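You operate a simulated robot arm through the tools that you are given. There is no shell and no other tool.

The job below is to be done with a simulated robot arm. You get a single attempt, and the scene is never put back.

JOB
Clamp and brush the long bar, then lay it in the teal tray.
Fine: brush all the dust off; put the brush back; open the clamp before you lift the bar. Set down upright: teal brush. What is to be rubbed or washed off counts as gone when no trace of it is left.
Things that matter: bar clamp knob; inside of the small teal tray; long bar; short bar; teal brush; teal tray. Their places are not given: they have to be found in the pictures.

Only the result counts: the job must be done as asked and must still hold three seconds after the hand-in. Knocking over, shifting, dropping, spilling or breaking anything else fails it.

ROBOT AND FRAMES
A 7-joint arm with a two-finger parallel gripper, fixed in place. Base frame: the origin is at the foot of the arm, x ahead of it, y to its left, z up; the work surface is at about z = 0.8. Units: m, rad, N and s.
Its first joint turns from -2.601 to 2.601 rad. Payload 3.43 kg.
Tool frame: the origin (TCP) lies between the finger pads and is the grasp point; the fingertips stand 0.03 m ahead of it; z points along the fingers, y is the line along which they close. Largest opening 0.094 m; finger width 0.028, thickness 0.01; the body of the gripper, 0.05 by 0.096 m, starts 0.055 m behind the TCP.
Orientation is told as [roll, pitch, yaw] about the base's x, y, z axes, in that order, counted from this pose: with the fingers straight down and closing along the base's y, the tool's x points along the base's -x, its y along +y and its z along -z.

CONTROLS
- The arm moves only by the tool jog_arm. Its arguments are lists of equal length, an entry for each row: "linear": the shift along the tool's x, y, z in m, a list of three; "rot": the turn, a rotation vector about the tool's x, y, z in rad, a list of three. In form: {"linear": [[tx, ty, tz], ...], "rot": [[ax, ay, az], ...]}. A call has 1 to 20 rows; each row is the pose to reach, as a shift and turn from the pose commanded when the call began, along the tool's axes at that moment. "fingers" is the closure in counts, from 0 (fully open) to 255 (shut), set as the call begins (left out, the last holds). Each row takes 0.2 s and may step no farther than 0.05 m and 0.15 rad from the row before; otherwise, or with a gripper value out of range, the whole call is refused. Where a pose cannot be reached the arm comes as near as it can. A force on the tool above 40 N (or 10 N above the force at the start of the call, whichever is more), or a blocked arm, ends the call early, and 0.2 s more pass. The fingers move at their own pace (about 0.045 m/s each) and stop on an object; they squeeze with about 41 N. The grip force told is the motor's: it shows also when the fingers shut on nothing. Time passes only in rows, and 0.2 s behind the last, so rows that repeat a pose let the fingers close. The reply holds the time, the measured pose of the TCP, the force on the tool along the base axes, the opening and the grip force, in the units named above and with some noise, with the torque about the TCP (base axes, N m) and any sound that the robot's microphone picked up.
- Cameras (640 x 400 px; columns grow to the right, rows downward): "scene" is fixed at [0.4044, -0.6606, 1.4369]; the picture's right is [-0.02, -1.00, 0.00], its down [-0.83, 0.01, -0.55] and it looks along [0.55, -0.01, -0.83] (base axes); focal length 240 px, centre (320, 200). "wrist" rides on the gripper at [0.076, 0.014, -0.102] in the tool frame; the picture's right is [-0.18, 0.98, 0.00], its down [-0.75, -0.14, -0.64] and it looks along [-0.63, -0.12, 0.77] (tool axes); focal length 243 px, centre (320, 200).
- get_image(camera): a new picture of that camera. The clock stands still meanwhile.
- point_at(camera, pixels): for up to 12 pixels [column, row] of the newest picture of that camera ("zoom" is the newest enlarged one), the place [x, y, z] in the base frame of the surface seen there, good to about 0.002 m, but the place of the scene camera against the robot may be out by one fixed shift of up to 0.018 m in any direction. The clock stands still meanwhile.
- close_up(camera, box): a new picture of the part [left, top, right, bottom] of that camera's present view, enlarged. The clock stands still meanwhile.
- close_job(): hands the job in; it is judged then, once.

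Leave the gripper open and the arm clear of the work at the hand-in unless told otherwise.

The tools are called after ">>>" by a JSON object that holds its "method" and its "body". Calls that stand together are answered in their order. jog_arm: Moves the arm, as the interface text tells. Its arguments: {"type":"object","properties":{"linear":{"type":"array"},"rot":{"type":"array"},"fingers":{"type":"number"}},"required":["linear","rot"]} The other tools are called the same way: get_image (camera) takes a picture; point_at (camera, pixels) gives the place of the surface under pixels of a picture; close_up (camera, box) takes an enlarged picture of a part of a camera's view; close_job () hands the job in.

At the start:

```text
clock: 0.0
position: [0.8247, -0.5429, 1.1301]
orientation: [0.0, 0.0, 0.0]
ft_force: [-0.4, 0.9, -0.9]
wrist_torque: [0.01, -0.02, 0.04]
gripper_width: 0.094
finger_force: 0.0
```

scene: 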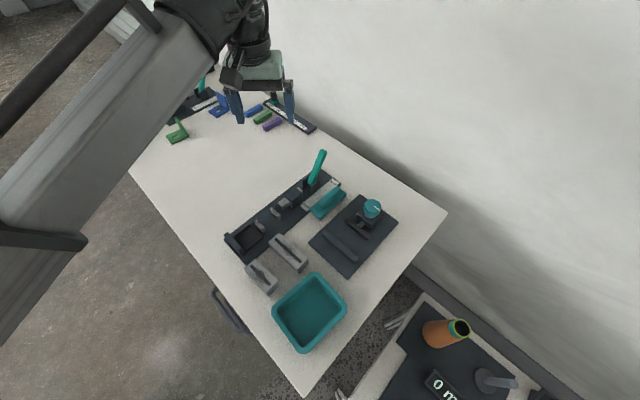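
wrist: 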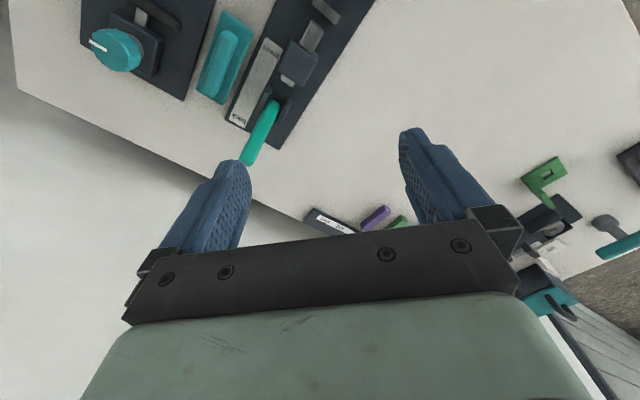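

I see a table with a dark toggle clamp fixture, a second dark plate with a teal knob, a teal brush, two grey bars, and a teal tray. I'll look closer at the scene before moving.

>>> {"method": "close_up", "body": {"camera": "scene", "box": [210, 140, 410, 265]}}

>>> {"method": "close_up", "body": {"camera": "scene", "box": [210, 230, 410, 355]}}

>>> {"method": "close_up", "body": {"camera": "wrist", "box": [60, 0, 380, 200]}}

```text
3.20 times, centred on (310, 202) of scene
```

zoom: 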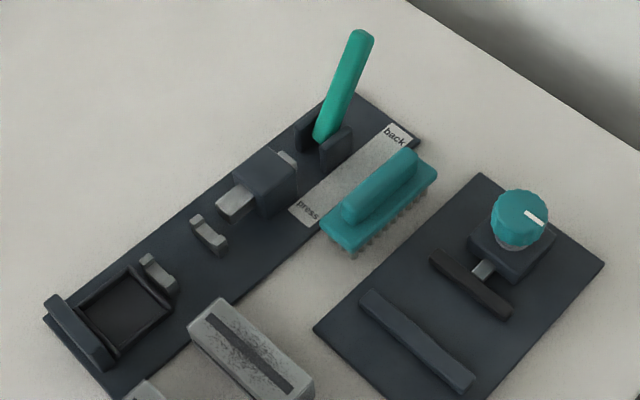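

```text
3.20 times, centred on (310, 292) of scene
```

zoom: 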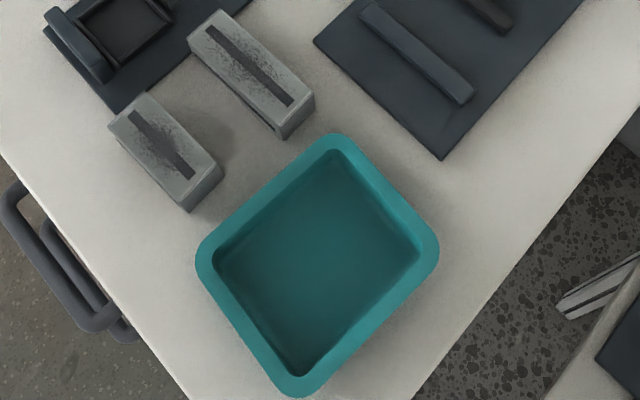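

```text
2.00 times, centred on (220, 100) of wrist
```

zoom: 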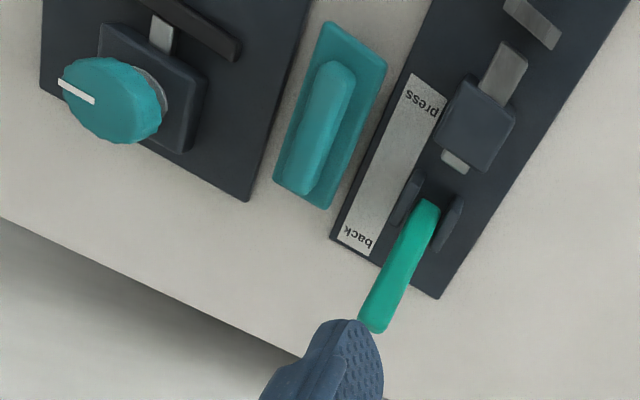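

Next I look at the other end of the table and at the clamp and brush more closely.

>>> {"method": "close_up", "body": {"camera": "scene", "box": [150, 60, 330, 172]}}

>>> {"method": "close_up", "body": {"camera": "scene", "box": [300, 170, 412, 240]}}

>>> {"method": "close_up", "body": {"camera": "scene", "box": [380, 280, 580, 400]}}

>>> {"method": "close_up", "body": {"camera": "wrist", "box": [500, 130, 640, 330]}}

```text
3.56 times, centred on (240, 116) of scene
```

zoom: 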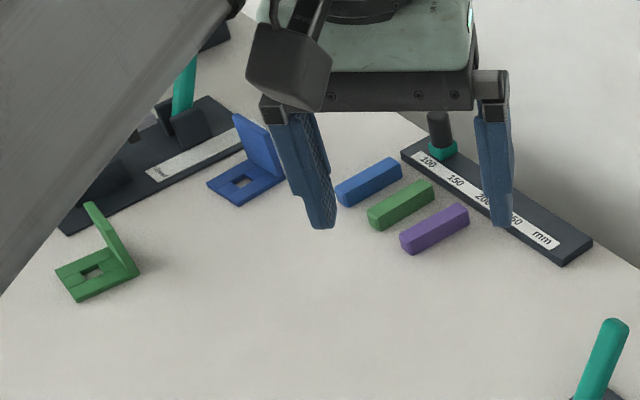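

```text
5.71 times, centred on (356, 205) of scene
```

zoom: 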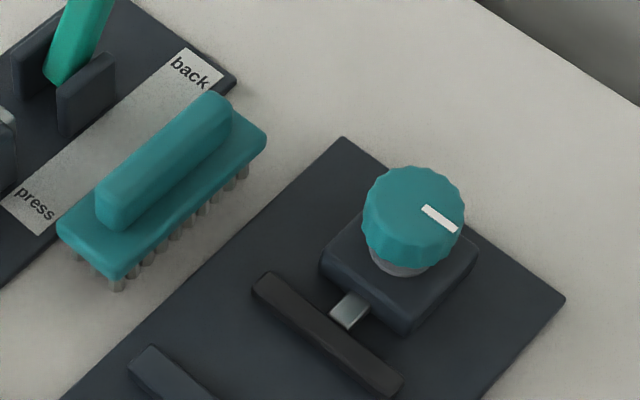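

```text
3.20 times, centred on (480, 340) of scene
```

zoom: 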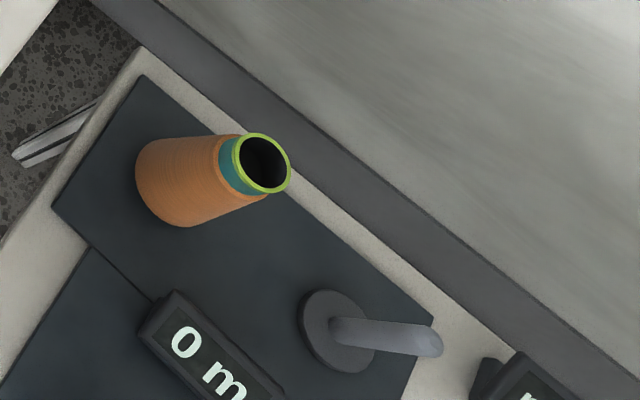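

```text
2.00 times, centred on (570, 230) of wrist
```

zoom: 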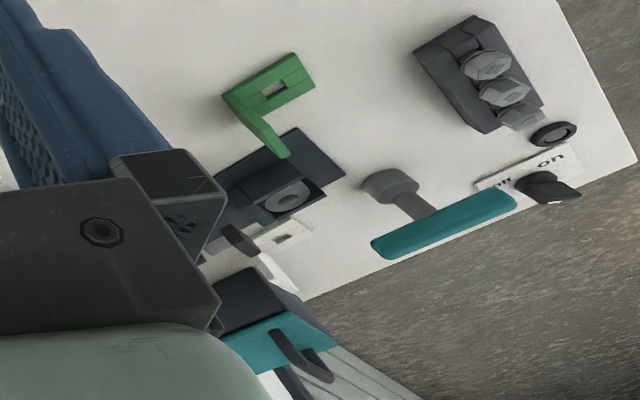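

I re-take the zoom on the bars and tray to measure them.

>>> {"method": "close_up", "body": {"camera": "scene", "box": [230, 225, 330, 300]}}

```text
5.33 times, centred on (280, 262) of scene
```

zoom: 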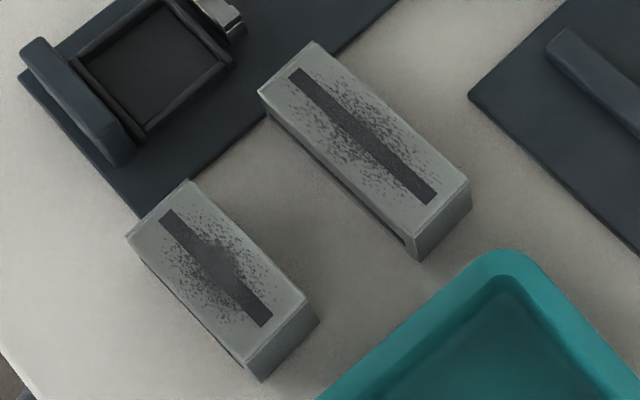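

I measure the long bar's top corners and short bar's corners, plus table near them.

>>> {"method": "point_at", "body": {"camera": "zoom", "pixels": [[264, 90], [312, 46], [464, 182], [414, 234], [362, 138], [418, 254], [132, 236], [188, 186], [306, 302], [254, 356], [216, 268], [60, 280]]}}

>>> {"method": "point_at", "body": {"camera": "scene", "pixels": [[372, 208], [366, 224], [359, 232], [341, 250], [328, 202], [310, 312], [316, 276], [345, 293], [300, 348], [275, 313], [310, 290], [345, 265]]}}

```text
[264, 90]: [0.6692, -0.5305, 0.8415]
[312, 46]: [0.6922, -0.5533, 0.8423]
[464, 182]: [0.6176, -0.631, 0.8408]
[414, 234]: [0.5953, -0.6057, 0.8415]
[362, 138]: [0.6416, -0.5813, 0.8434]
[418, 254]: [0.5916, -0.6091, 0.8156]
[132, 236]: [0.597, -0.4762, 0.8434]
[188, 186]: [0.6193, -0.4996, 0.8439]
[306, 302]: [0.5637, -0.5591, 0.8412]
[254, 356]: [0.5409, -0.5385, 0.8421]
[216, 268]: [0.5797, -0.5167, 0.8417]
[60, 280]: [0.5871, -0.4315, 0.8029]
```

```text
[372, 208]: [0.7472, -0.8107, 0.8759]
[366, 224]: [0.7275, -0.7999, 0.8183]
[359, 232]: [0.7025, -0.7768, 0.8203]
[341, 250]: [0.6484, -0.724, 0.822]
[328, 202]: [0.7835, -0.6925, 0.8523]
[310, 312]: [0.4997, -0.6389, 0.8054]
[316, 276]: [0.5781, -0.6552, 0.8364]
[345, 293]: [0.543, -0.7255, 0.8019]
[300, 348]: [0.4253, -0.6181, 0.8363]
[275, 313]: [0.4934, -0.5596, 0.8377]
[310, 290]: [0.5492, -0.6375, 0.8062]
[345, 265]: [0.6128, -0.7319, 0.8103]
```

The clamp and knob lie far out, so I check the same features in the wrist picture, which is tied to the robot: knob top (115,50), brush handle (222,65), label ends, table.

>>> {"method": "get_image", "body": {"camera": "wrist"}}

>>> {"method": "point_at", "body": {"camera": "wrist", "pixels": [[115, 50], [222, 65], [236, 17], [197, 92], [247, 26], [223, 104], [185, 99], [82, 42], [156, 75], [270, 105], [248, 158], [238, 119]]}}

>>> {"method": "close_up", "body": {"camera": "scene", "box": [290, 165, 410, 240]}}

```text
taken
```

wrist: 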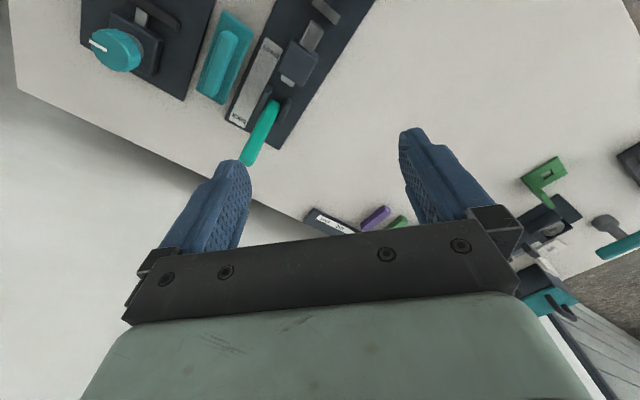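

```text
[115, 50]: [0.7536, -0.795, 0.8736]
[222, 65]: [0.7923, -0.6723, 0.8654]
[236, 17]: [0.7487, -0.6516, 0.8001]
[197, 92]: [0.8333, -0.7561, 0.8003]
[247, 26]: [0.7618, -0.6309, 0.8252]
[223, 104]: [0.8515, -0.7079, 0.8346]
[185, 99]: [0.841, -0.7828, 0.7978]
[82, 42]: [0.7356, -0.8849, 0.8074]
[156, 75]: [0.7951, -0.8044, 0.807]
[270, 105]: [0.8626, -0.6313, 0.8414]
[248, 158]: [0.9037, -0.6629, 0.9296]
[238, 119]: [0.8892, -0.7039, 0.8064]
```

```text
5.33 times, centred on (350, 202) of scene
```

zoom: 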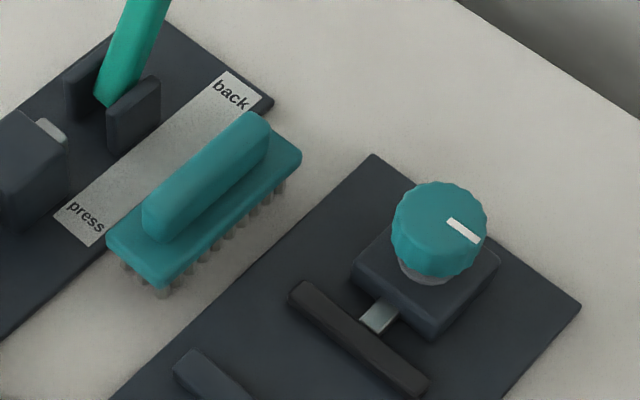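

I compare plate corners and label corners between the cameras.

>>> {"method": "point_at", "body": {"camera": "zoom", "pixels": [[376, 160], [376, 152], [574, 306], [440, 231], [462, 230], [200, 185], [258, 128], [152, 228], [296, 158], [128, 238], [228, 74], [262, 104]]}}

>>> {"method": "close_up", "body": {"camera": "wrist", "box": [60, 0, 300, 150]}}

```text
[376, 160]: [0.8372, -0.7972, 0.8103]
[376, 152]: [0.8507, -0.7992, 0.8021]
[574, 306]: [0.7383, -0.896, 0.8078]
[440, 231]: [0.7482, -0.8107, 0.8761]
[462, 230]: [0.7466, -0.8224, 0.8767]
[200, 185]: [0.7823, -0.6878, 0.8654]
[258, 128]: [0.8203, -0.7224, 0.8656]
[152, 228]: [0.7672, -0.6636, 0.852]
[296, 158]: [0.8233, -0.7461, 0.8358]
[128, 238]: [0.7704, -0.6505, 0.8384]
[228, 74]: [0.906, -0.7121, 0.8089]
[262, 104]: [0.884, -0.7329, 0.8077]
```

```text
2.67 times, centred on (180, 75) of wrist
```

zoom: 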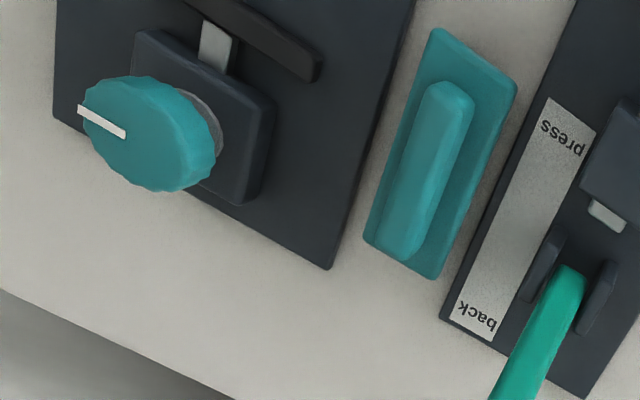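

I read the matching points in the wrist zoom: knob mark centre (102,122), plate corner (330,264), label corners.

>>> {"method": "point_at", "body": {"camera": "zoom", "pixels": [[102, 122], [329, 262], [454, 310], [490, 338], [551, 100], [594, 132], [448, 90], [398, 250], [56, 114], [120, 108], [428, 268], [440, 36]]}}

```text
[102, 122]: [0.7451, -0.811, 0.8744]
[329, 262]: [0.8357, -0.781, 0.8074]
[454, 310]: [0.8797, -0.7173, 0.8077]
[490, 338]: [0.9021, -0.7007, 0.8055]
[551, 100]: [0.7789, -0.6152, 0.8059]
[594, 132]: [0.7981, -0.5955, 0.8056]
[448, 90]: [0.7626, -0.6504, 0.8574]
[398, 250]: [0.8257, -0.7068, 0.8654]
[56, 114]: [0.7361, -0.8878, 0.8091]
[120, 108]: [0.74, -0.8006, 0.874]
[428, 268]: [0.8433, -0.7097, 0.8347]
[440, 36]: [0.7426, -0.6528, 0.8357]
```

The wrist and scene readings differ by about (-0.003, +0.0135, -0.001) m (wrist minus scene), so I have the camera shift. The knob is at a radius of about 1.09 m, so the tool will have to tilt there. I now move up and back over the bars, yawed -0.75 rad, to look at the clamp with the wrist camera.

>>> {"method": "jog_arm", "body": {"linear": [[0.0281, -0.0096, 0.01], [0.0562, -0.0193, 0.02], [0.0843, -0.0289, 0.03], [0.1124, -0.0386, 0.04], [0.1404, -0.0482, 0.05], [0.1685, -0.0578, 0.06], [0.1966, -0.0675, 0.07], [0.2247, -0.0771, 0.08]], "rot": [[0, 0, 0.094], [0, 0, 0.188], [0, 0, 0.281], [0, 0, 0.375], [0, 0, 0.469], [0, 0, 0.5625], [0, 0, 0.656], [0, 0, 0.75]], "fingers": 0}}

>>> {"method": "get_image", "body": {"camera": "wrist"}}

>>> {"method": "get_image", "body": {"camera": "scene"}}

```text
clock: 1.8
position: [0.6009, -0.6193, 1.0499]
orientation: [0.001, 0.001, -0.752]
ft_force: [0.0, -0.6, -0.8]
wrist_torque: [0.0, 0.0, -0.01]
gripper_width: 0.0941
finger_force: 0.1
```

```text
taken
```

wrist: 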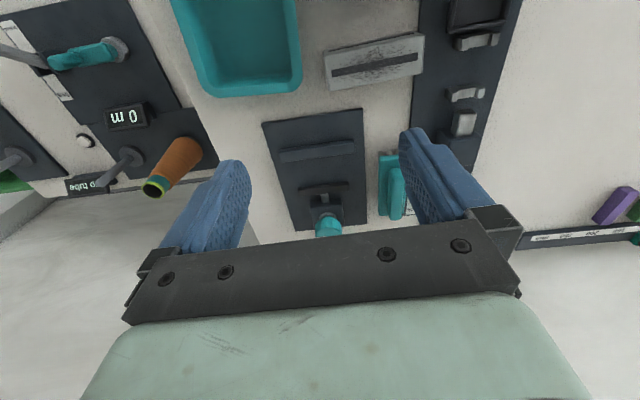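

```text
taken
```

scene: 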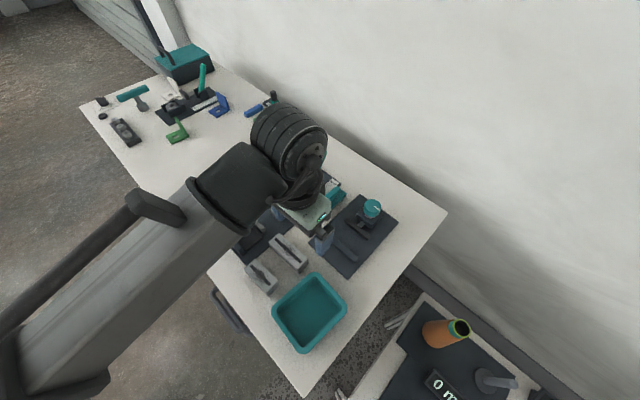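

Good view. I zoom in on the clamp, long bar and tray in the wrist view.

>>> {"method": "close_up", "body": {"camera": "wrist", "box": [240, 20, 440, 245]}}

>>> {"method": "close_up", "body": {"camera": "wrist", "box": [256, 100, 416, 200]}}

```text
1.78 times, centred on (340, 132) of wrist
```

zoom: 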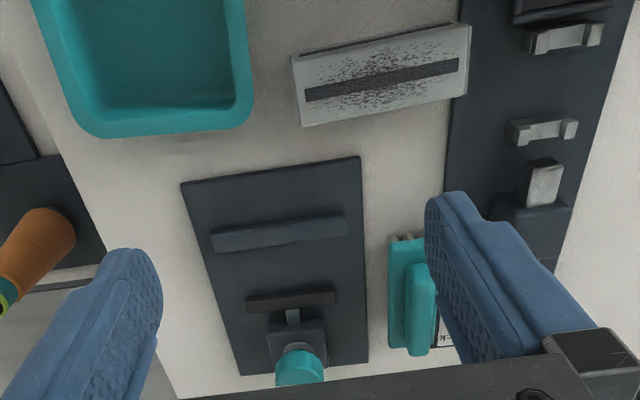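

```text
4.00 times, centred on (336, 150) of wrist
```

zoom: 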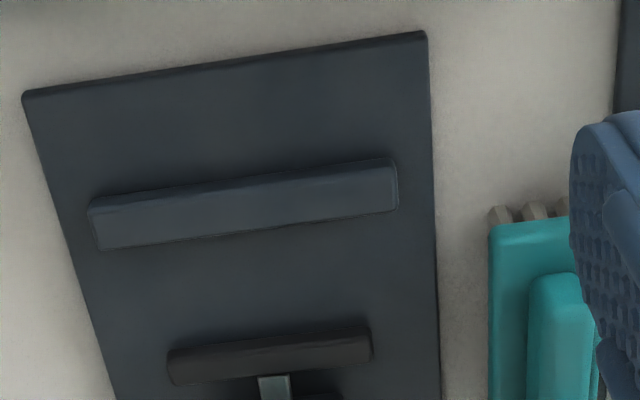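

I measure the clamp jaws, plate and knob from this zoom.

>>> {"method": "point_at", "body": {"camera": "zoom", "pixels": [[104, 244], [392, 206], [384, 166], [96, 208], [102, 228], [390, 188], [176, 378], [366, 354], [366, 330], [174, 356], [250, 280], [260, 180]]}}

>>> {"method": "point_at", "body": {"camera": "wrist", "pixels": [[328, 228], [318, 222], [340, 224], [332, 74], [418, 40], [422, 72], [330, 90], [374, 64], [215, 85], [290, 85], [240, 40], [240, 88]]}}

```text
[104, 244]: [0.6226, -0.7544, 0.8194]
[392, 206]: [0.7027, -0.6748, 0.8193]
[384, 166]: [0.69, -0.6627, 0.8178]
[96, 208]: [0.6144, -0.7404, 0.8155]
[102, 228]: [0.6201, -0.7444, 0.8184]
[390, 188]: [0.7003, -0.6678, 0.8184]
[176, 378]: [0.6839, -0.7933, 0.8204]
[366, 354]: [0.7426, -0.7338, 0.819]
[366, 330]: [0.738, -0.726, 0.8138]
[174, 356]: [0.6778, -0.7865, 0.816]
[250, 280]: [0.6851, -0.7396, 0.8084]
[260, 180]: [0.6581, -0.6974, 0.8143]
```

```text
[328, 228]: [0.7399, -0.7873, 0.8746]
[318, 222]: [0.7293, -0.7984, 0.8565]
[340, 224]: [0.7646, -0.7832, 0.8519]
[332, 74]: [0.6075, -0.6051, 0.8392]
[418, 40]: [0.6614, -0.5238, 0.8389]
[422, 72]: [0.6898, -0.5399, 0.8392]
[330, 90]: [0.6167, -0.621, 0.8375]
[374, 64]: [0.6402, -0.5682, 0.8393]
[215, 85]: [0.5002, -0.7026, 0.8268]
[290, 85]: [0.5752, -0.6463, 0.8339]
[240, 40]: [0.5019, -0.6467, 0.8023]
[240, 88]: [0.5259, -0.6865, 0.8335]
```

The jaws are about 0.113 m and 0.085 m long with a gap of about 0.061 m, tops at z≈0.8195, plate at 0.8075. The bar is about 0.034 wide and 0.0395 high. Now I measure the tray in the scene view and the long bar edges in the wrist view.

>>> {"method": "close_up", "body": {"camera": "scene", "box": [254, 262, 366, 362]}}

>>> {"method": "point_at", "body": {"camera": "zoom", "pixels": [[322, 40], [450, 190], [262, 356], [160, 200], [322, 75], [426, 190], [270, 322], [188, 200], [310, 180], [320, 110], [400, 190], [220, 200]]}}

>>> {"method": "close_up", "body": {"camera": "wrist", "box": [310, 20, 438, 100]}}

```text
4.00 times, centred on (310, 312) of scene
```

zoom: 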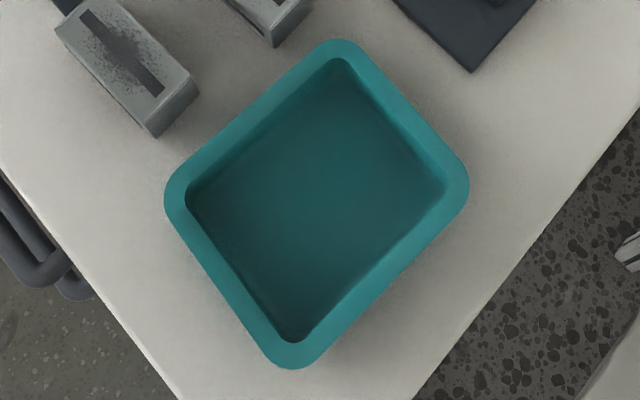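

```text
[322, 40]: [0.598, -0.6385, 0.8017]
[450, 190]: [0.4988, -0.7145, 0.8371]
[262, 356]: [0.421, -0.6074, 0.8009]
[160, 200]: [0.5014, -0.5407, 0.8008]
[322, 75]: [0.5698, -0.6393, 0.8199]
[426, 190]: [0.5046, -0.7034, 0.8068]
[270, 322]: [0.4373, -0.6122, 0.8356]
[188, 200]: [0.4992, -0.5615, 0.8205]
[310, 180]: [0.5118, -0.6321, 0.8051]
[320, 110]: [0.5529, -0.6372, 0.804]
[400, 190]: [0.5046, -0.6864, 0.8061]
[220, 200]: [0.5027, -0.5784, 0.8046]
```

```text
5.00 times, centred on (374, 60) of wrist
```

zoom: 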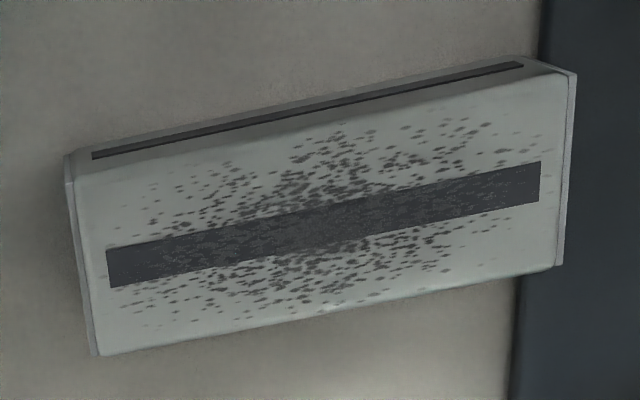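

I measure the top face corners of the long bar in this zoom.

>>> {"method": "point_at", "body": {"camera": "zoom", "pixels": [[78, 186], [568, 82], [554, 260], [98, 346], [86, 270], [560, 170], [320, 128], [326, 308], [325, 218]]}}

```text
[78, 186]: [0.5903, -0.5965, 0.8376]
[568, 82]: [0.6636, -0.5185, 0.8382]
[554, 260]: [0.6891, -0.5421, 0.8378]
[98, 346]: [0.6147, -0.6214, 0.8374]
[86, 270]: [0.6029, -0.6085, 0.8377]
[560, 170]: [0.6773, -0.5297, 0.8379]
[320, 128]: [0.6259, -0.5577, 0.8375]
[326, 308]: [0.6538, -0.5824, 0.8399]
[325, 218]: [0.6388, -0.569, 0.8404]
```

The long bar's centre is about (0.639, -0.570), top z 0.839, axis at 46.8° and width about 0.036. I now turn the tool by +1.567 rad about vertical so the fingers close across it, and come over it at z≈0.95.

>>> {"method": "jog_arm", "body": {"linear": [[0.0005, 0.0052, 0.0083], [0.001, 0.0104, 0.0167], [0.0015, 0.0157, 0.025], [0.0019, 0.0209, 0.0333], [0.0024, 0.0261, 0.0417], [0.0029, 0.0313, 0.05], [0.0034, 0.0365, 0.0583], [0.0039, 0.0417, 0.0667], [0.0044, 0.047, 0.075], [0.0048, 0.0522, 0.0833], [0.0053, 0.0574, 0.0917], [0.0058, 0.0626, 0.1]], "rot": [[0, 0, -0.1306], [0, 0, -0.2612], [0, 0, -0.3918], [0, 0, -0.5223], [0, 0, -0.6529], [0, 0, -0.7835], [0, 0, -0.9141], [0, 0, -1.0447], [0, 0, -1.1753], [0, 0, -1.3058], [0, 0, -1.4364], [0, 0, -1.567]]}}

>>> {"method": "get_image", "body": {"camera": "wrist"}}

>>> {"method": "get_image", "body": {"camera": "scene"}}

```text
clock: 4.4
position: [0.6378, -0.5709, 0.95]
orientation: [0.001, -0.001, 0.821]
ft_force: [-0.4, -0.5, -0.4]
wrist_torque: [0.01, 0.01, 0.03]
gripper_width: 0.0937
finger_force: 0.0
```

```text
taken
```

wrist: 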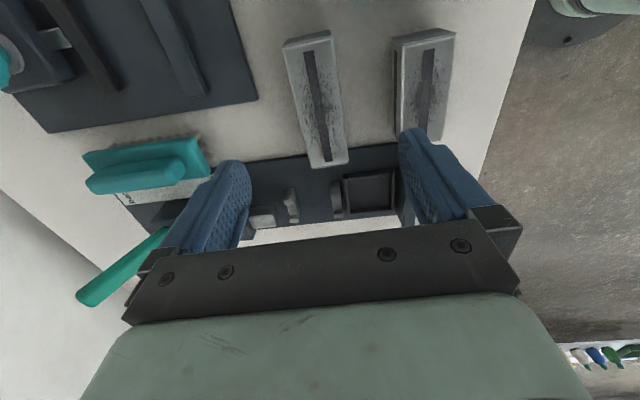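

```text
taken
```

scene: 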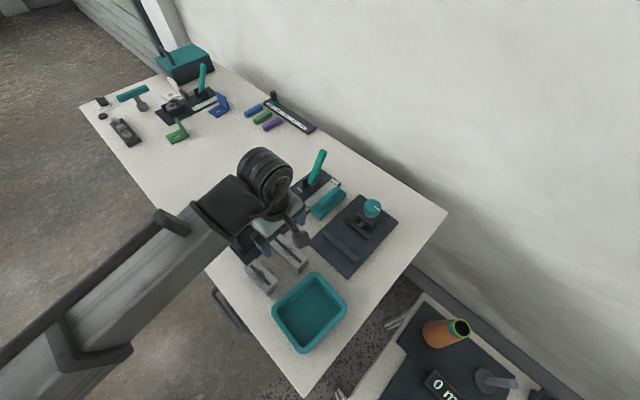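

The camera looks along the bar. I refine the bar's position: top-face corners (284,46), (331,32), (347,160), (314,167).

>>> {"method": "close_up", "body": {"camera": "wrist", "box": [240, 20, 480, 180]}}

```text
2.50 times, centred on (360, 100) of wrist
```

zoom: 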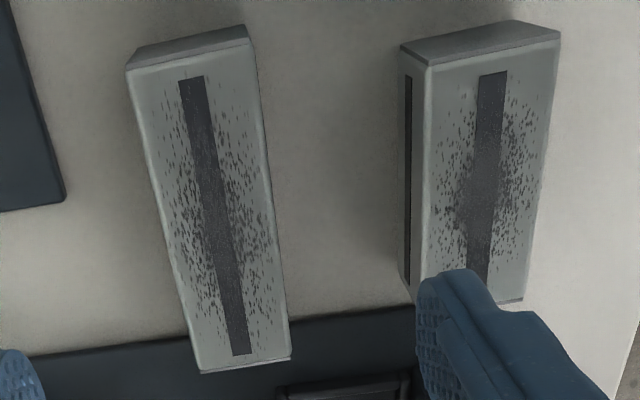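

>>> {"method": "point_at", "body": {"camera": "zoom", "pixels": [[132, 72], [246, 44], [288, 354], [200, 366], [190, 58], [244, 360], [164, 220], [266, 200], [215, 210], [60, 120], [430, 70], [554, 42]]}}

```text
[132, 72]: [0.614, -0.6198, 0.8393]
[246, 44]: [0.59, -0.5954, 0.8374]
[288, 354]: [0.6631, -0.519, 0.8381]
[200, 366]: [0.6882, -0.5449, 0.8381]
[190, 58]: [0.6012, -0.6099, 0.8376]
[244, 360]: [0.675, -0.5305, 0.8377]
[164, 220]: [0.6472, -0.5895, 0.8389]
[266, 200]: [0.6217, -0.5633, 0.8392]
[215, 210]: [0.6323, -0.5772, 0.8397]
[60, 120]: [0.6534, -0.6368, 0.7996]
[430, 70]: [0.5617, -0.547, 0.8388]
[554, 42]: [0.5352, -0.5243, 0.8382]
```

The bar centre is (0.639,-0.570), consistent. I narrow the fingers to about 0.06 and descend to z≈0.847 (fingertips 2.2 cm below the bar's top face).

>>> {"method": "jog_arm", "body": {"linear": [[0, 0, 0.02], [0, 0, 0.045], [0, 0, 0.07], [0, 0, 0.09], [0, 0, 0.103]], "rot": [[0, 0, 0], [0, 0, 0], [0, 0, 0], [0, 0, 0.004], [0, 0, 0.008]], "fingers": 92}}

>>> {"method": "get_image", "body": {"camera": "wrist"}}

```text
clock: 5.6
position: [0.6381, -0.5706, 0.8475]
orientation: [0.0, -0.002, 0.809]
ft_force: [-0.4, 0.1, 0.4]
wrist_torque: [-0.02, 0.02, 0.01]
gripper_width: 0.0605
finger_force: 0.1
```

```text
taken
```

wrist: 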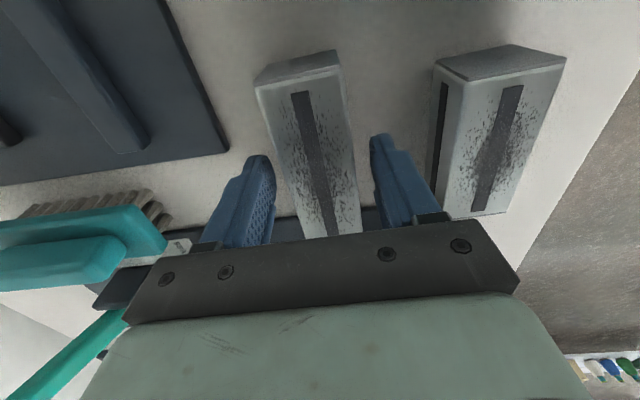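

The fingers straddle the bar. I close them and wait.

>>> {"method": "jog_arm", "body": {"linear": [[0, 0, 0], [0, 0, 0], [0, 0, 0], [0, 0, 0], [0, 0, 0]], "rot": [[0, 0, 0], [0, 0, 0], [0, 0, 0], [0, 0, 0], [0, 0, 0]], "fingers": 255}}

```text
clock: 6.8
position: [0.6379, -0.5699, 0.8484]
orientation: [-0.001, 0.001, 0.808]
ft_force: [0.7, -0.1, -0.2]
wrist_torque: [0.0, -0.01, -0.02]
gripper_width: 0.0393
finger_force: 41.1
```

Gripped at 0.039 m width with 41 N. I lift straight up 0.08 m and check.

>>> {"method": "jog_arm", "body": {"linear": [[0, 0, -0.01], [0, 0, -0.03], [0, 0, -0.055], [0, 0, -0.08]], "rot": [[0, 0, 0], [0, 0, 0], [0, 0, 0], [0, 0, 0]]}}

>>> {"method": "get_image", "body": {"camera": "wrist"}}

>>> {"method": "get_image", "body": {"camera": "scene"}}

```text
clock: 7.8
position: [0.6383, -0.5707, 0.9284]
orientation: [-0.002, 0.001, 0.808]
ft_force: [0.9, -0.4, -2.0]
wrist_torque: [0.0, 0.0, 0.0]
gripper_width: 0.0392
finger_force: 41.0
```

```text
taken
```

wrist: 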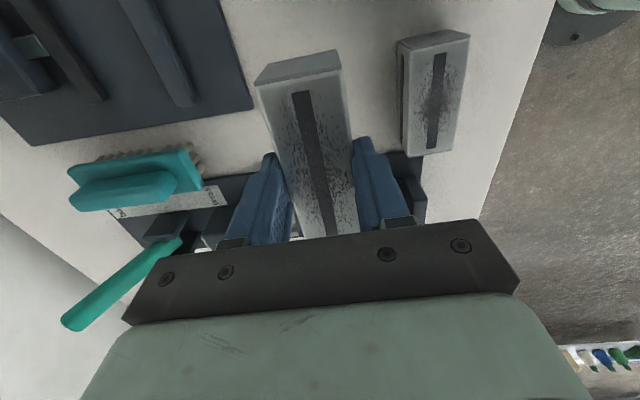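

```text
taken
```

scene: 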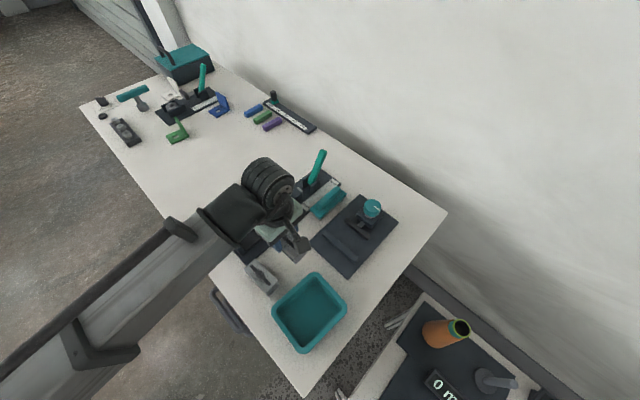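

The bar is held level. I carry it at this height to above the clamp, about (0.681,-0.7315), and turn it to 45°.

>>> {"method": "jog_arm", "body": {"linear": [[0.0124, -0.0204, 0], [0.0248, -0.0407, 0], [0.0372, -0.0611, 0], [0.0496, -0.0814, 0], [0.062, -0.1018, 0], [0.0744, -0.1221, 0], [0.0868, -0.1425, 0], [0.0868, -0.1425, 0]], "rot": [[0, 0, 0.003], [0, 0, 0.006], [0, 0, 0.009], [0, 0, 0.012], [0, 0, 0.015], [0, 0, 0.018], [0, 0, 0.022], [0, 0, 0.022]]}}

>>> {"method": "get_image", "body": {"camera": "wrist"}}

>>> {"method": "get_image", "body": {"camera": "scene"}}

```text
clock: 9.6
position: [0.6806, -0.731, 0.9272]
orientation: [0.001, 0.001, 0.788]
ft_force: [0.3, -0.7, -1.9]
wrist_torque: [-0.02, -0.04, 0.03]
gripper_width: 0.0392
finger_force: 41.6
```

```text
taken
```

wrist: 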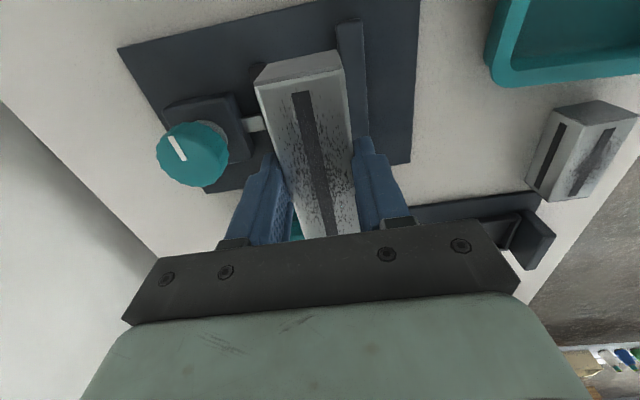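

```text
taken
```

scene: 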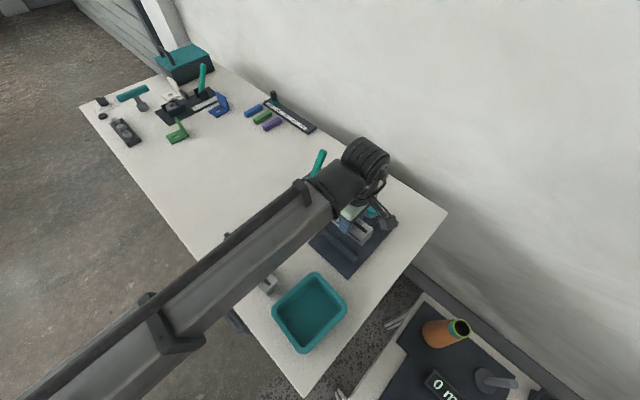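

Reached. I zoom in on the jaws beneath the bar to check the alignment.

>>> {"method": "close_up", "body": {"camera": "wrist", "box": [110, 0, 430, 200]}}

```text
2.00 times, centred on (270, 100) of wrist
```

zoom: 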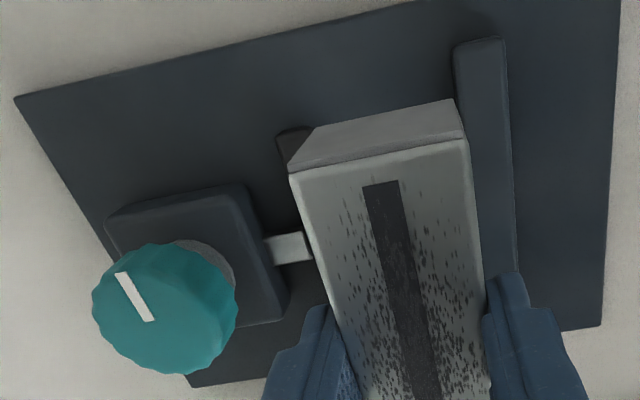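

>>> {"method": "point_at", "body": {"camera": "zoom", "pixels": [[460, 46], [500, 44], [458, 66], [504, 140], [512, 240], [282, 140], [304, 130], [298, 172], [462, 146], [168, 316], [135, 296], [104, 300]]}}

>>> {"method": "point_at", "body": {"camera": "zoom", "pixels": [[160, 365], [228, 300], [140, 250], [205, 262], [140, 215], [240, 195], [280, 305], [272, 245], [300, 240], [550, 150], [165, 300], [200, 345]]}}

```text
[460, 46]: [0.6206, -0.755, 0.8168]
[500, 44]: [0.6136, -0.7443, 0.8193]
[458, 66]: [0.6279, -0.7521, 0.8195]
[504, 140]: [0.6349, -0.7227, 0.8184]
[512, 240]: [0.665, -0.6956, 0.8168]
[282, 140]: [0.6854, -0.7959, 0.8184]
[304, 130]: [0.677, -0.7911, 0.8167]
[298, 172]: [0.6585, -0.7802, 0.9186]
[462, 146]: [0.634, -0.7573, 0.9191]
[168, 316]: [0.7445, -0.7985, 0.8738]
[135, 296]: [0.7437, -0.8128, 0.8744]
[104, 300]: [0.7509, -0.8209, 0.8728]
```

```text
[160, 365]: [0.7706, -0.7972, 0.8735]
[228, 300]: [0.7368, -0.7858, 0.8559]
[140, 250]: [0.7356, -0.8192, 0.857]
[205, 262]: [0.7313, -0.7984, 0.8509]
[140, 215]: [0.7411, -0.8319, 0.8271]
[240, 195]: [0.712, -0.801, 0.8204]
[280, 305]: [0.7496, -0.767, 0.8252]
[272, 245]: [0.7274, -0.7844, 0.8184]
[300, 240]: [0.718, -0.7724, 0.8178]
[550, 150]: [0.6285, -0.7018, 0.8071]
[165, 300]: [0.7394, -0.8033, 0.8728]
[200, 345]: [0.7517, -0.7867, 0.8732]
```

The bar spans n=0.981–1.020 between jaw faces at 0.975 and 1.036, so it fits. I lower it 0.070 m, to just above the plate.

>>> {"method": "jog_arm", "body": {"linear": [[0, 0, 0.02], [0, 0, 0.04], [0, 0, 0.055], [0, 0, 0.065], [0, 0, 0.07], [0, 0, 0.07]], "rot": [[0, 0, 0], [0, 0, 0], [0, 0, 0], [0, 0, 0], [0, 0, 0], [0, 0, 0]]}}

>>> {"method": "get_image", "body": {"camera": "wrist"}}

>>> {"method": "close_up", "body": {"camera": "scene", "box": [290, 180, 418, 280]}}

```text
clock: 11.0
position: [0.6833, -0.7321, 0.8576]
orientation: [0.0, 0.0, 0.788]
ft_force: [-0.1, -0.2, -1.3]
wrist_torque: [0.0, 0.01, 0.01]
gripper_width: 0.0393
finger_force: 41.2
```

```text
taken
```

wrist: 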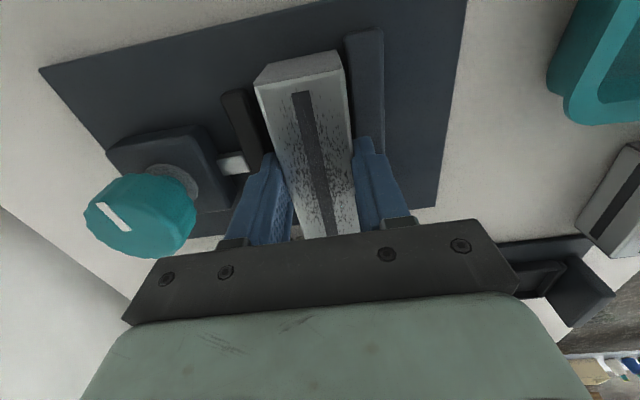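

```text
4.00 times, centred on (354, 230) of scene
```

zoom: 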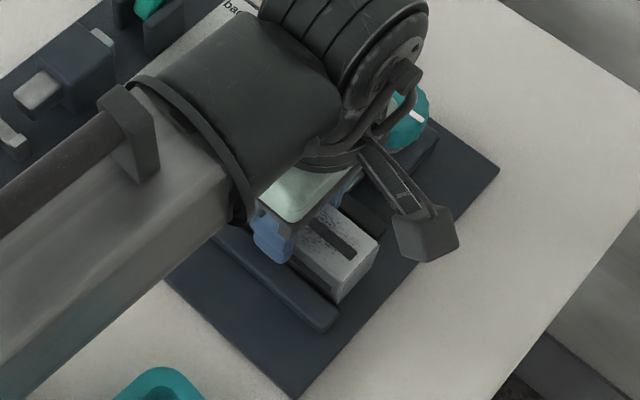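

The bar sits between the jaws just above the plate. I lower another 2.5 mm until contact.

>>> {"method": "jog_arm", "body": {"linear": [[0, 0, 0.001], [0, 0, 0.002], [0, 0, 0.0025]], "rot": [[0, 0, 0], [0, 0, 0], [0, 0, 0]]}}

```text
clock: 11.8
position: [0.682, -0.7321, 0.856]
orientation: [0.001, 0.003, 0.787]
ft_force: [0.2, 0.6, 5.4]
wrist_torque: [0.04, 0.11, 0.01]
gripper_width: 0.0396
finger_force: 40.4
```

Contact: the vertical force rose to +5 N, so the bar rests on the plate. I open the fingers to about 0.06 m and then rise.

>>> {"method": "jog_arm", "body": {"linear": [[0, 0, 0], [0, 0, 0], [0, 0, 0], [0, 0, -0.01], [0, 0, -0.03], [0, 0, -0.06], [0, 0, -0.1], [0, 0, -0.13]], "rot": [[0, 0, 0], [0, 0, 0], [0, 0, 0], [0, 0, 0], [0, 0, 0], [0, 0, 0], [0, 0, 0], [0, 0, 0]], "fingers": 92}}

>>> {"method": "get_image", "body": {"camera": "wrist"}}

>>> {"method": "close_up", "body": {"camera": "wrist", "box": [110, 0, 430, 200]}}

```text
clock: 13.6
position: [0.6826, -0.7322, 0.9839]
orientation: [-0.001, 0.0, 0.787]
ft_force: [0.1, 0.3, -0.4]
wrist_torque: [0.03, 0.03, -0.03]
gripper_width: 0.0602
finger_force: 0.1
```

```text
taken
```

wrist: 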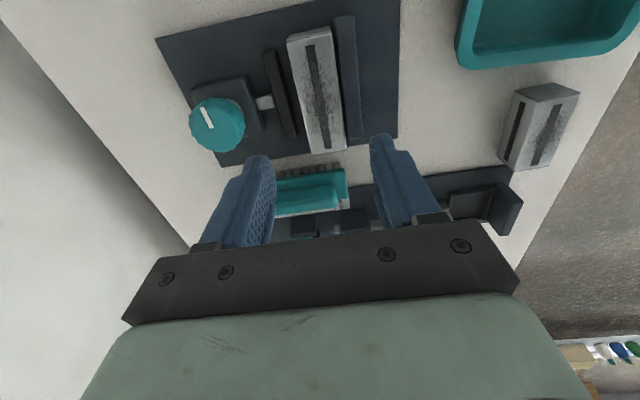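

```text
2.00 times, centred on (270, 100) of wrist
```

zoom: 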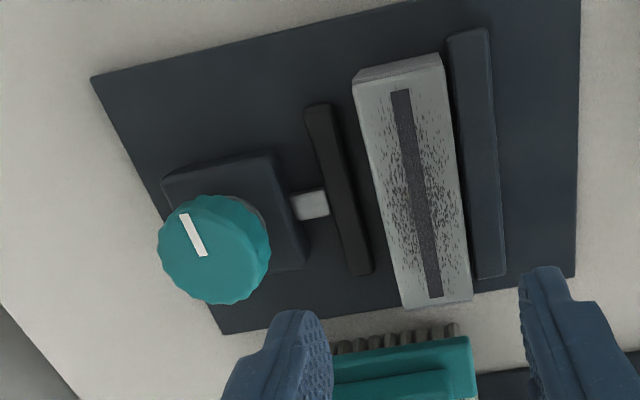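

The bar stands between the jaws. Now I measure the knob's top face and mark for its centre and radius.

>>> {"method": "close_up", "body": {"camera": "wrist", "box": [170, 70, 290, 145]}}

```text
5.33 times, centred on (230, 108) of wrist
```

zoom: 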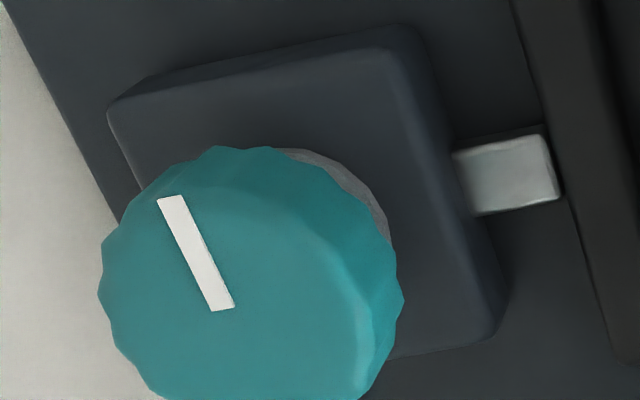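

>>> {"method": "point_at", "body": {"camera": "zoom", "pixels": [[172, 200], [222, 305], [106, 295], [125, 225], [215, 165], [320, 240], [355, 310], [250, 390], [340, 390], [240, 300], [310, 180], [390, 300]]}}

>>> {"method": "point_at", "body": {"camera": "zoom", "pixels": [[115, 110], [385, 60], [490, 320], [160, 170], [350, 190], [380, 240], [270, 210], [290, 380], [140, 370], [360, 160], [420, 300], [505, 175]]}}

```text
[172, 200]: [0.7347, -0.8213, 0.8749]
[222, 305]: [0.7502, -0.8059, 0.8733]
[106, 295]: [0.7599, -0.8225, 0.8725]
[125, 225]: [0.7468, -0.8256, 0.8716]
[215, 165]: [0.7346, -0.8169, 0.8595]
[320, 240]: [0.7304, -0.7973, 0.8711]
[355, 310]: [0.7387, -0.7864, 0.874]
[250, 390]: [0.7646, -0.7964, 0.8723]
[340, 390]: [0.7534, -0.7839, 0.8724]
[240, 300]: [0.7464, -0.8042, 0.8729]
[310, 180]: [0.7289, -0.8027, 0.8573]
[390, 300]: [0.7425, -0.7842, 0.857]
```

```text
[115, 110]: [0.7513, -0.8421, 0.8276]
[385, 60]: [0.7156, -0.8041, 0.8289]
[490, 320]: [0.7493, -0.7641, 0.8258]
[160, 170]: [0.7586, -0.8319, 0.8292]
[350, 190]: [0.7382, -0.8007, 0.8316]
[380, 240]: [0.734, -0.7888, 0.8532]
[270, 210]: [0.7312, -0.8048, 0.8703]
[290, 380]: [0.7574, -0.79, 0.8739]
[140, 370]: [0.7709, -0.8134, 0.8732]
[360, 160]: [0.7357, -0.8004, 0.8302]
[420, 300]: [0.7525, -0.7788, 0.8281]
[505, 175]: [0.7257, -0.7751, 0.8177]
```

The knob's centre is about (0.7505,-0.8045), radius about 0.022, top z 0.874. The block under it has its top at 0.828, and the mark points along -135°. I rise a little and turn the tool back to yaw -0.785 so that it can tilt outward toward the knob.

>>> {"method": "jog_arm", "body": {"linear": [[0, 0, -0.005], [0, 0, -0.01], [0, 0, -0.015], [0, 0, -0.02], [0, 0, -0.025], [0, 0, -0.03], [0, 0, -0.035], [0, 0, -0.04], [0, 0, -0.045], [0, 0, -0.05], [0, 0, -0.05], [0, 0, -0.05]], "rot": [[0, 0, 0.131], [0, 0, 0.262], [0, 0, 0.393], [0, 0, 0.524], [0, 0, 0.655], [0, 0, 0.786], [0, 0, 0.917], [0, 0, 1.048], [0, 0, 1.179], [0, 0, 1.31], [0, 0, 1.441], [0, 0, 1.572]], "fingers": 70}}

>>> {"method": "get_image", "body": {"camera": "wrist"}}

```text
clock: 16.2
position: [0.6824, -0.7318, 1.0357]
orientation: [0.0, 0.001, -0.787]
ft_force: [0.3, -0.1, 0.3]
wrist_torque: [0.02, -0.02, 0.01]
gripper_width: 0.0684
finger_force: 0.1
```

```text
taken
```

wrist: 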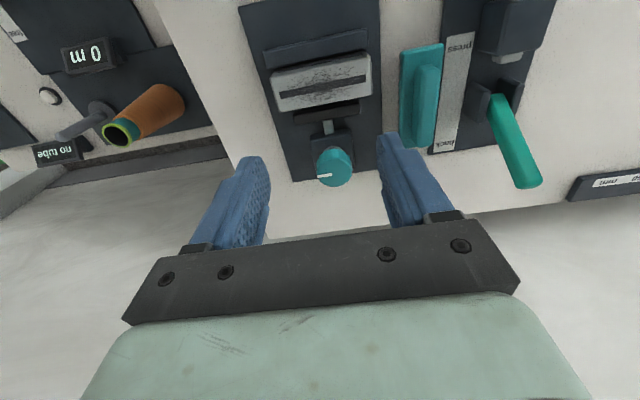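

I re-measure the knob from this second viewpoint.

>>> {"method": "close_up", "body": {"camera": "wrist", "box": [260, 60, 420, 200]}}

```text
2.86 times, centred on (340, 130) of wrist
```

zoom: 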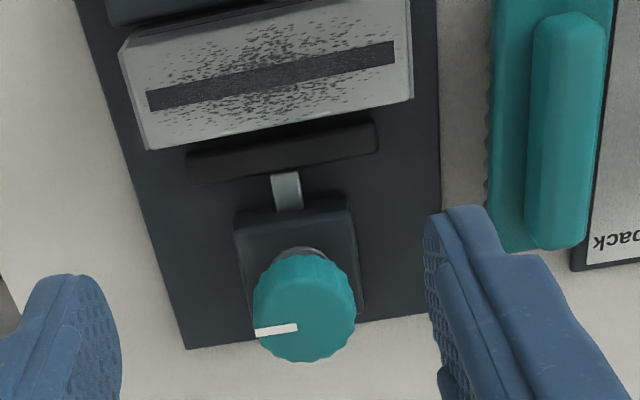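

>>> {"method": "point_at", "body": {"camera": "zoom", "pixels": [[260, 330], [294, 327], [304, 322], [306, 356], [346, 325], [304, 292], [258, 300], [350, 295], [240, 215], [346, 198], [360, 310], [300, 340]]}}

>>> {"method": "point_at", "body": {"camera": "wrist", "pixels": [[330, 225], [270, 220], [200, 190], [430, 200], [340, 205], [300, 190], [340, 190]]}}

```text
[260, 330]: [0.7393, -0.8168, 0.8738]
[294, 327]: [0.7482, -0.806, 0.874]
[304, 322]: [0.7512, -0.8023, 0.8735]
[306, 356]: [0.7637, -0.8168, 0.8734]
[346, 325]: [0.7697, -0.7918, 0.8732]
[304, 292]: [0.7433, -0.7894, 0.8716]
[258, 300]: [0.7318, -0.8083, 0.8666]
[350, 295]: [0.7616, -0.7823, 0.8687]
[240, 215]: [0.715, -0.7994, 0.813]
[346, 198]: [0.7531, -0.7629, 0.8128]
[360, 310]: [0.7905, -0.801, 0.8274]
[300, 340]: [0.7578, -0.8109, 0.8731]
```

```text
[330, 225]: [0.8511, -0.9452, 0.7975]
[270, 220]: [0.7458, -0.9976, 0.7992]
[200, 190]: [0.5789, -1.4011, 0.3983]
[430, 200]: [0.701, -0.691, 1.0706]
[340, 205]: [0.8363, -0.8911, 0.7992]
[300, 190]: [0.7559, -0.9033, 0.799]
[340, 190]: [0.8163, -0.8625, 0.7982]
```

The table runs far beyond the knob, so there's room. The knob centre is about (0.752,-0.803). I tilt the tool 40° outward (rotation about tool y), still well above the work, to see that this pose can be reached.

>>> {"method": "jog_arm", "body": {"linear": [[-0.003, 0, 0.005], [-0.006, 0, 0.01], [-0.01, 0, 0.015], [-0.013, 0, 0.02], [-0.016, 0, 0.025], [-0.02, 0, 0.03]], "rot": [[0, -0.116, 0], [0, -0.233, 0], [0, -0.349, 0], [0, -0.465, 0], [0, -0.582, 0], [0, -0.698, 0]]}}

>>> {"method": "get_image", "body": {"camera": "wrist"}}

>>> {"method": "get_image", "body": {"camera": "scene"}}

```text
clock: 17.6
position: [0.6959, -0.7469, 1.0045]
orientation: [0.0, -0.701, -0.786]
ft_force: [-0.1, 0.0, 0.2]
wrist_torque: [-0.01, 0.03, -0.02]
gripper_width: 0.0679
finger_force: 0.1
```

```text
taken
```

wrist: 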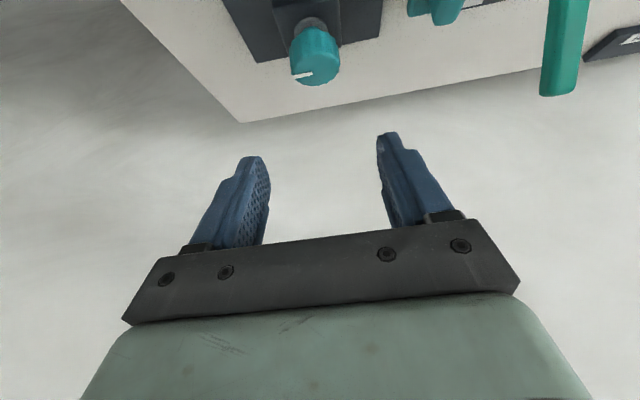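

```text
taken
```

scene: 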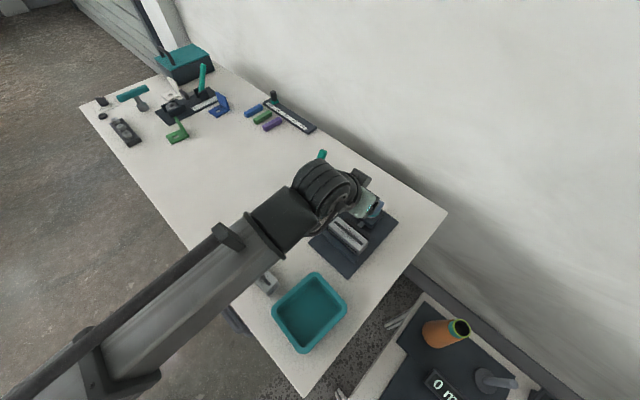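

The tilt is reachable. I go to the pre-grasp point 0.08 m back from the knob along the tilted tool axis.

>>> {"method": "jog_arm", "body": {"linear": [[0.009, 0, 0.0257], [0.018, 0, 0.0515], [0.0271, 0, 0.0772], [0.0271, 0, 0.0772]], "rot": [[0, 0, 0], [0, 0, 0], [0, 0, 0], [0, 0, 0]]}}

>>> {"method": "get_image", "body": {"camera": "wrist"}}

>>> {"method": "close_up", "body": {"camera": "scene", "box": [300, 160, 412, 260]}}

```text
clock: 18.6
position: [0.7162, -0.7672, 0.9289]
orientation: [0.0, -0.697, -0.788]
ft_force: [-0.4, -0.2, -0.3]
wrist_torque: [0.01, -0.02, 0.01]
gripper_width: 0.0682
finger_force: 0.0
```

```text
taken
```

wrist: 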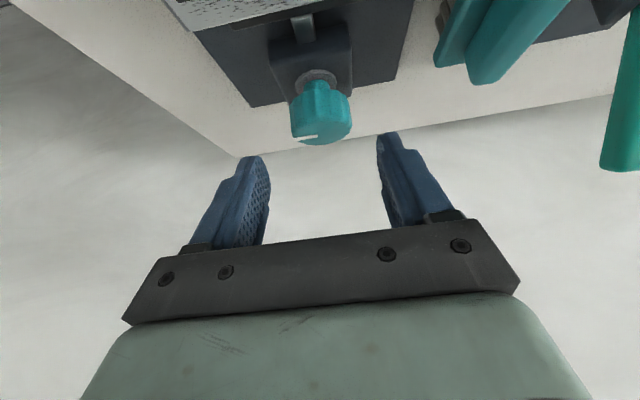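

```text
4.00 times, centred on (356, 210) of scene
```

zoom: 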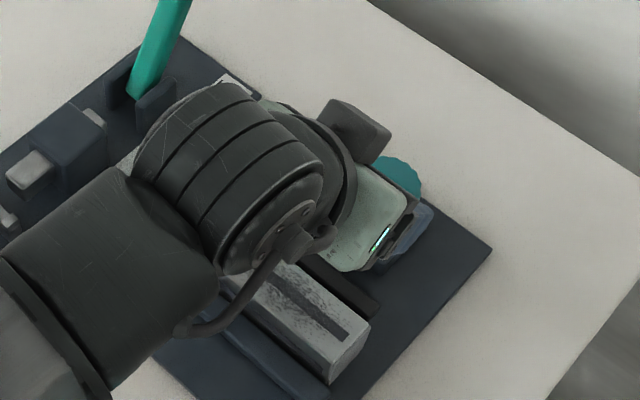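

The fingers are lined up to straddle the knob. I approach 0.08 m along the tool axis in small steps.

>>> {"method": "jog_arm", "body": {"linear": [[0, 0, 0.02], [0, 0, 0.04], [0, 0, 0.055], [0, 0, 0.07], [0, 0, 0.08], [0, 0, 0.08]], "rot": [[0, 0, 0], [0, 0, 0], [0, 0, 0], [0, 0, 0], [0, 0, 0], [0, 0, 0]]}}

>>> {"method": "get_image", "body": {"camera": "wrist"}}

>>> {"method": "close_up", "body": {"camera": "scene", "box": [300, 160, 412, 260]}}

```text
clock: 20.0
position: [0.7527, -0.8013, 0.8667]
orientation: [0.0, -0.698, -0.785]
ft_force: [-0.1, 0.4, -0.2]
wrist_torque: [-0.03, -0.03, 0.03]
gripper_width: 0.0683
finger_force: 0.1
```

```text
taken
```

wrist: 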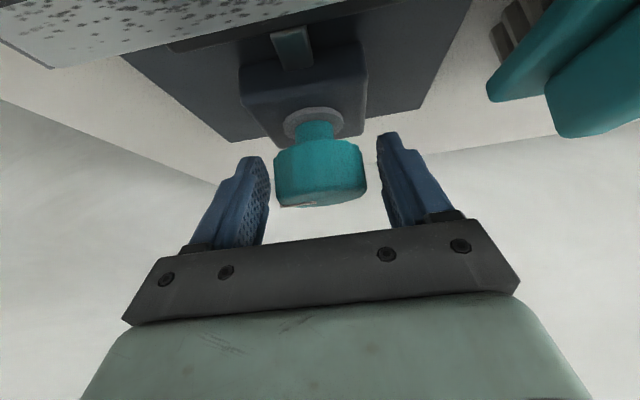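

```text
4.00 times, centred on (356, 210) of scene
```

zoom: 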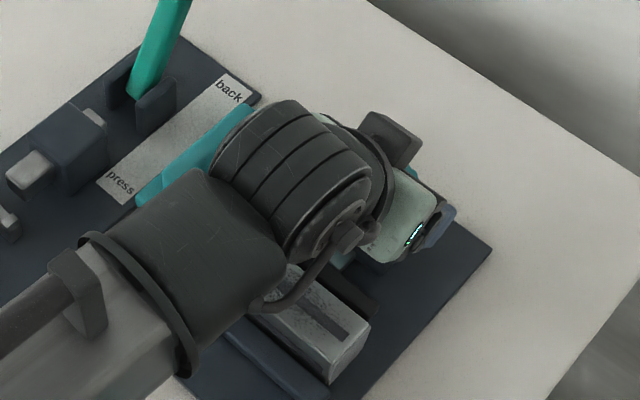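

The knob is between the fingers. I close on it.

>>> {"method": "jog_arm", "body": {"linear": [[0, 0, 0], [0, 0, 0], [0, 0, 0], [0, 0, 0]], "rot": [[0, 0, 0], [0, 0, 0], [0, 0, 0], [0, 0, 0]], "fingers": 255}}

>>> {"method": "get_image", "body": {"camera": "wrist"}}

```text
clock: 21.0
position: [0.7526, -0.8029, 0.8678]
orientation: [-0.001, -0.698, -0.786]
ft_force: [3.6, 3.7, -1.5]
wrist_torque: [-0.03, -0.05, -0.04]
gripper_width: 0.0486
finger_force: 45.1
```

```text
taken
```

wrist: 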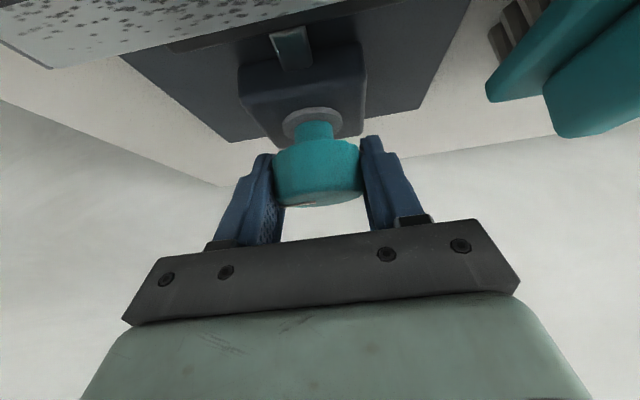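

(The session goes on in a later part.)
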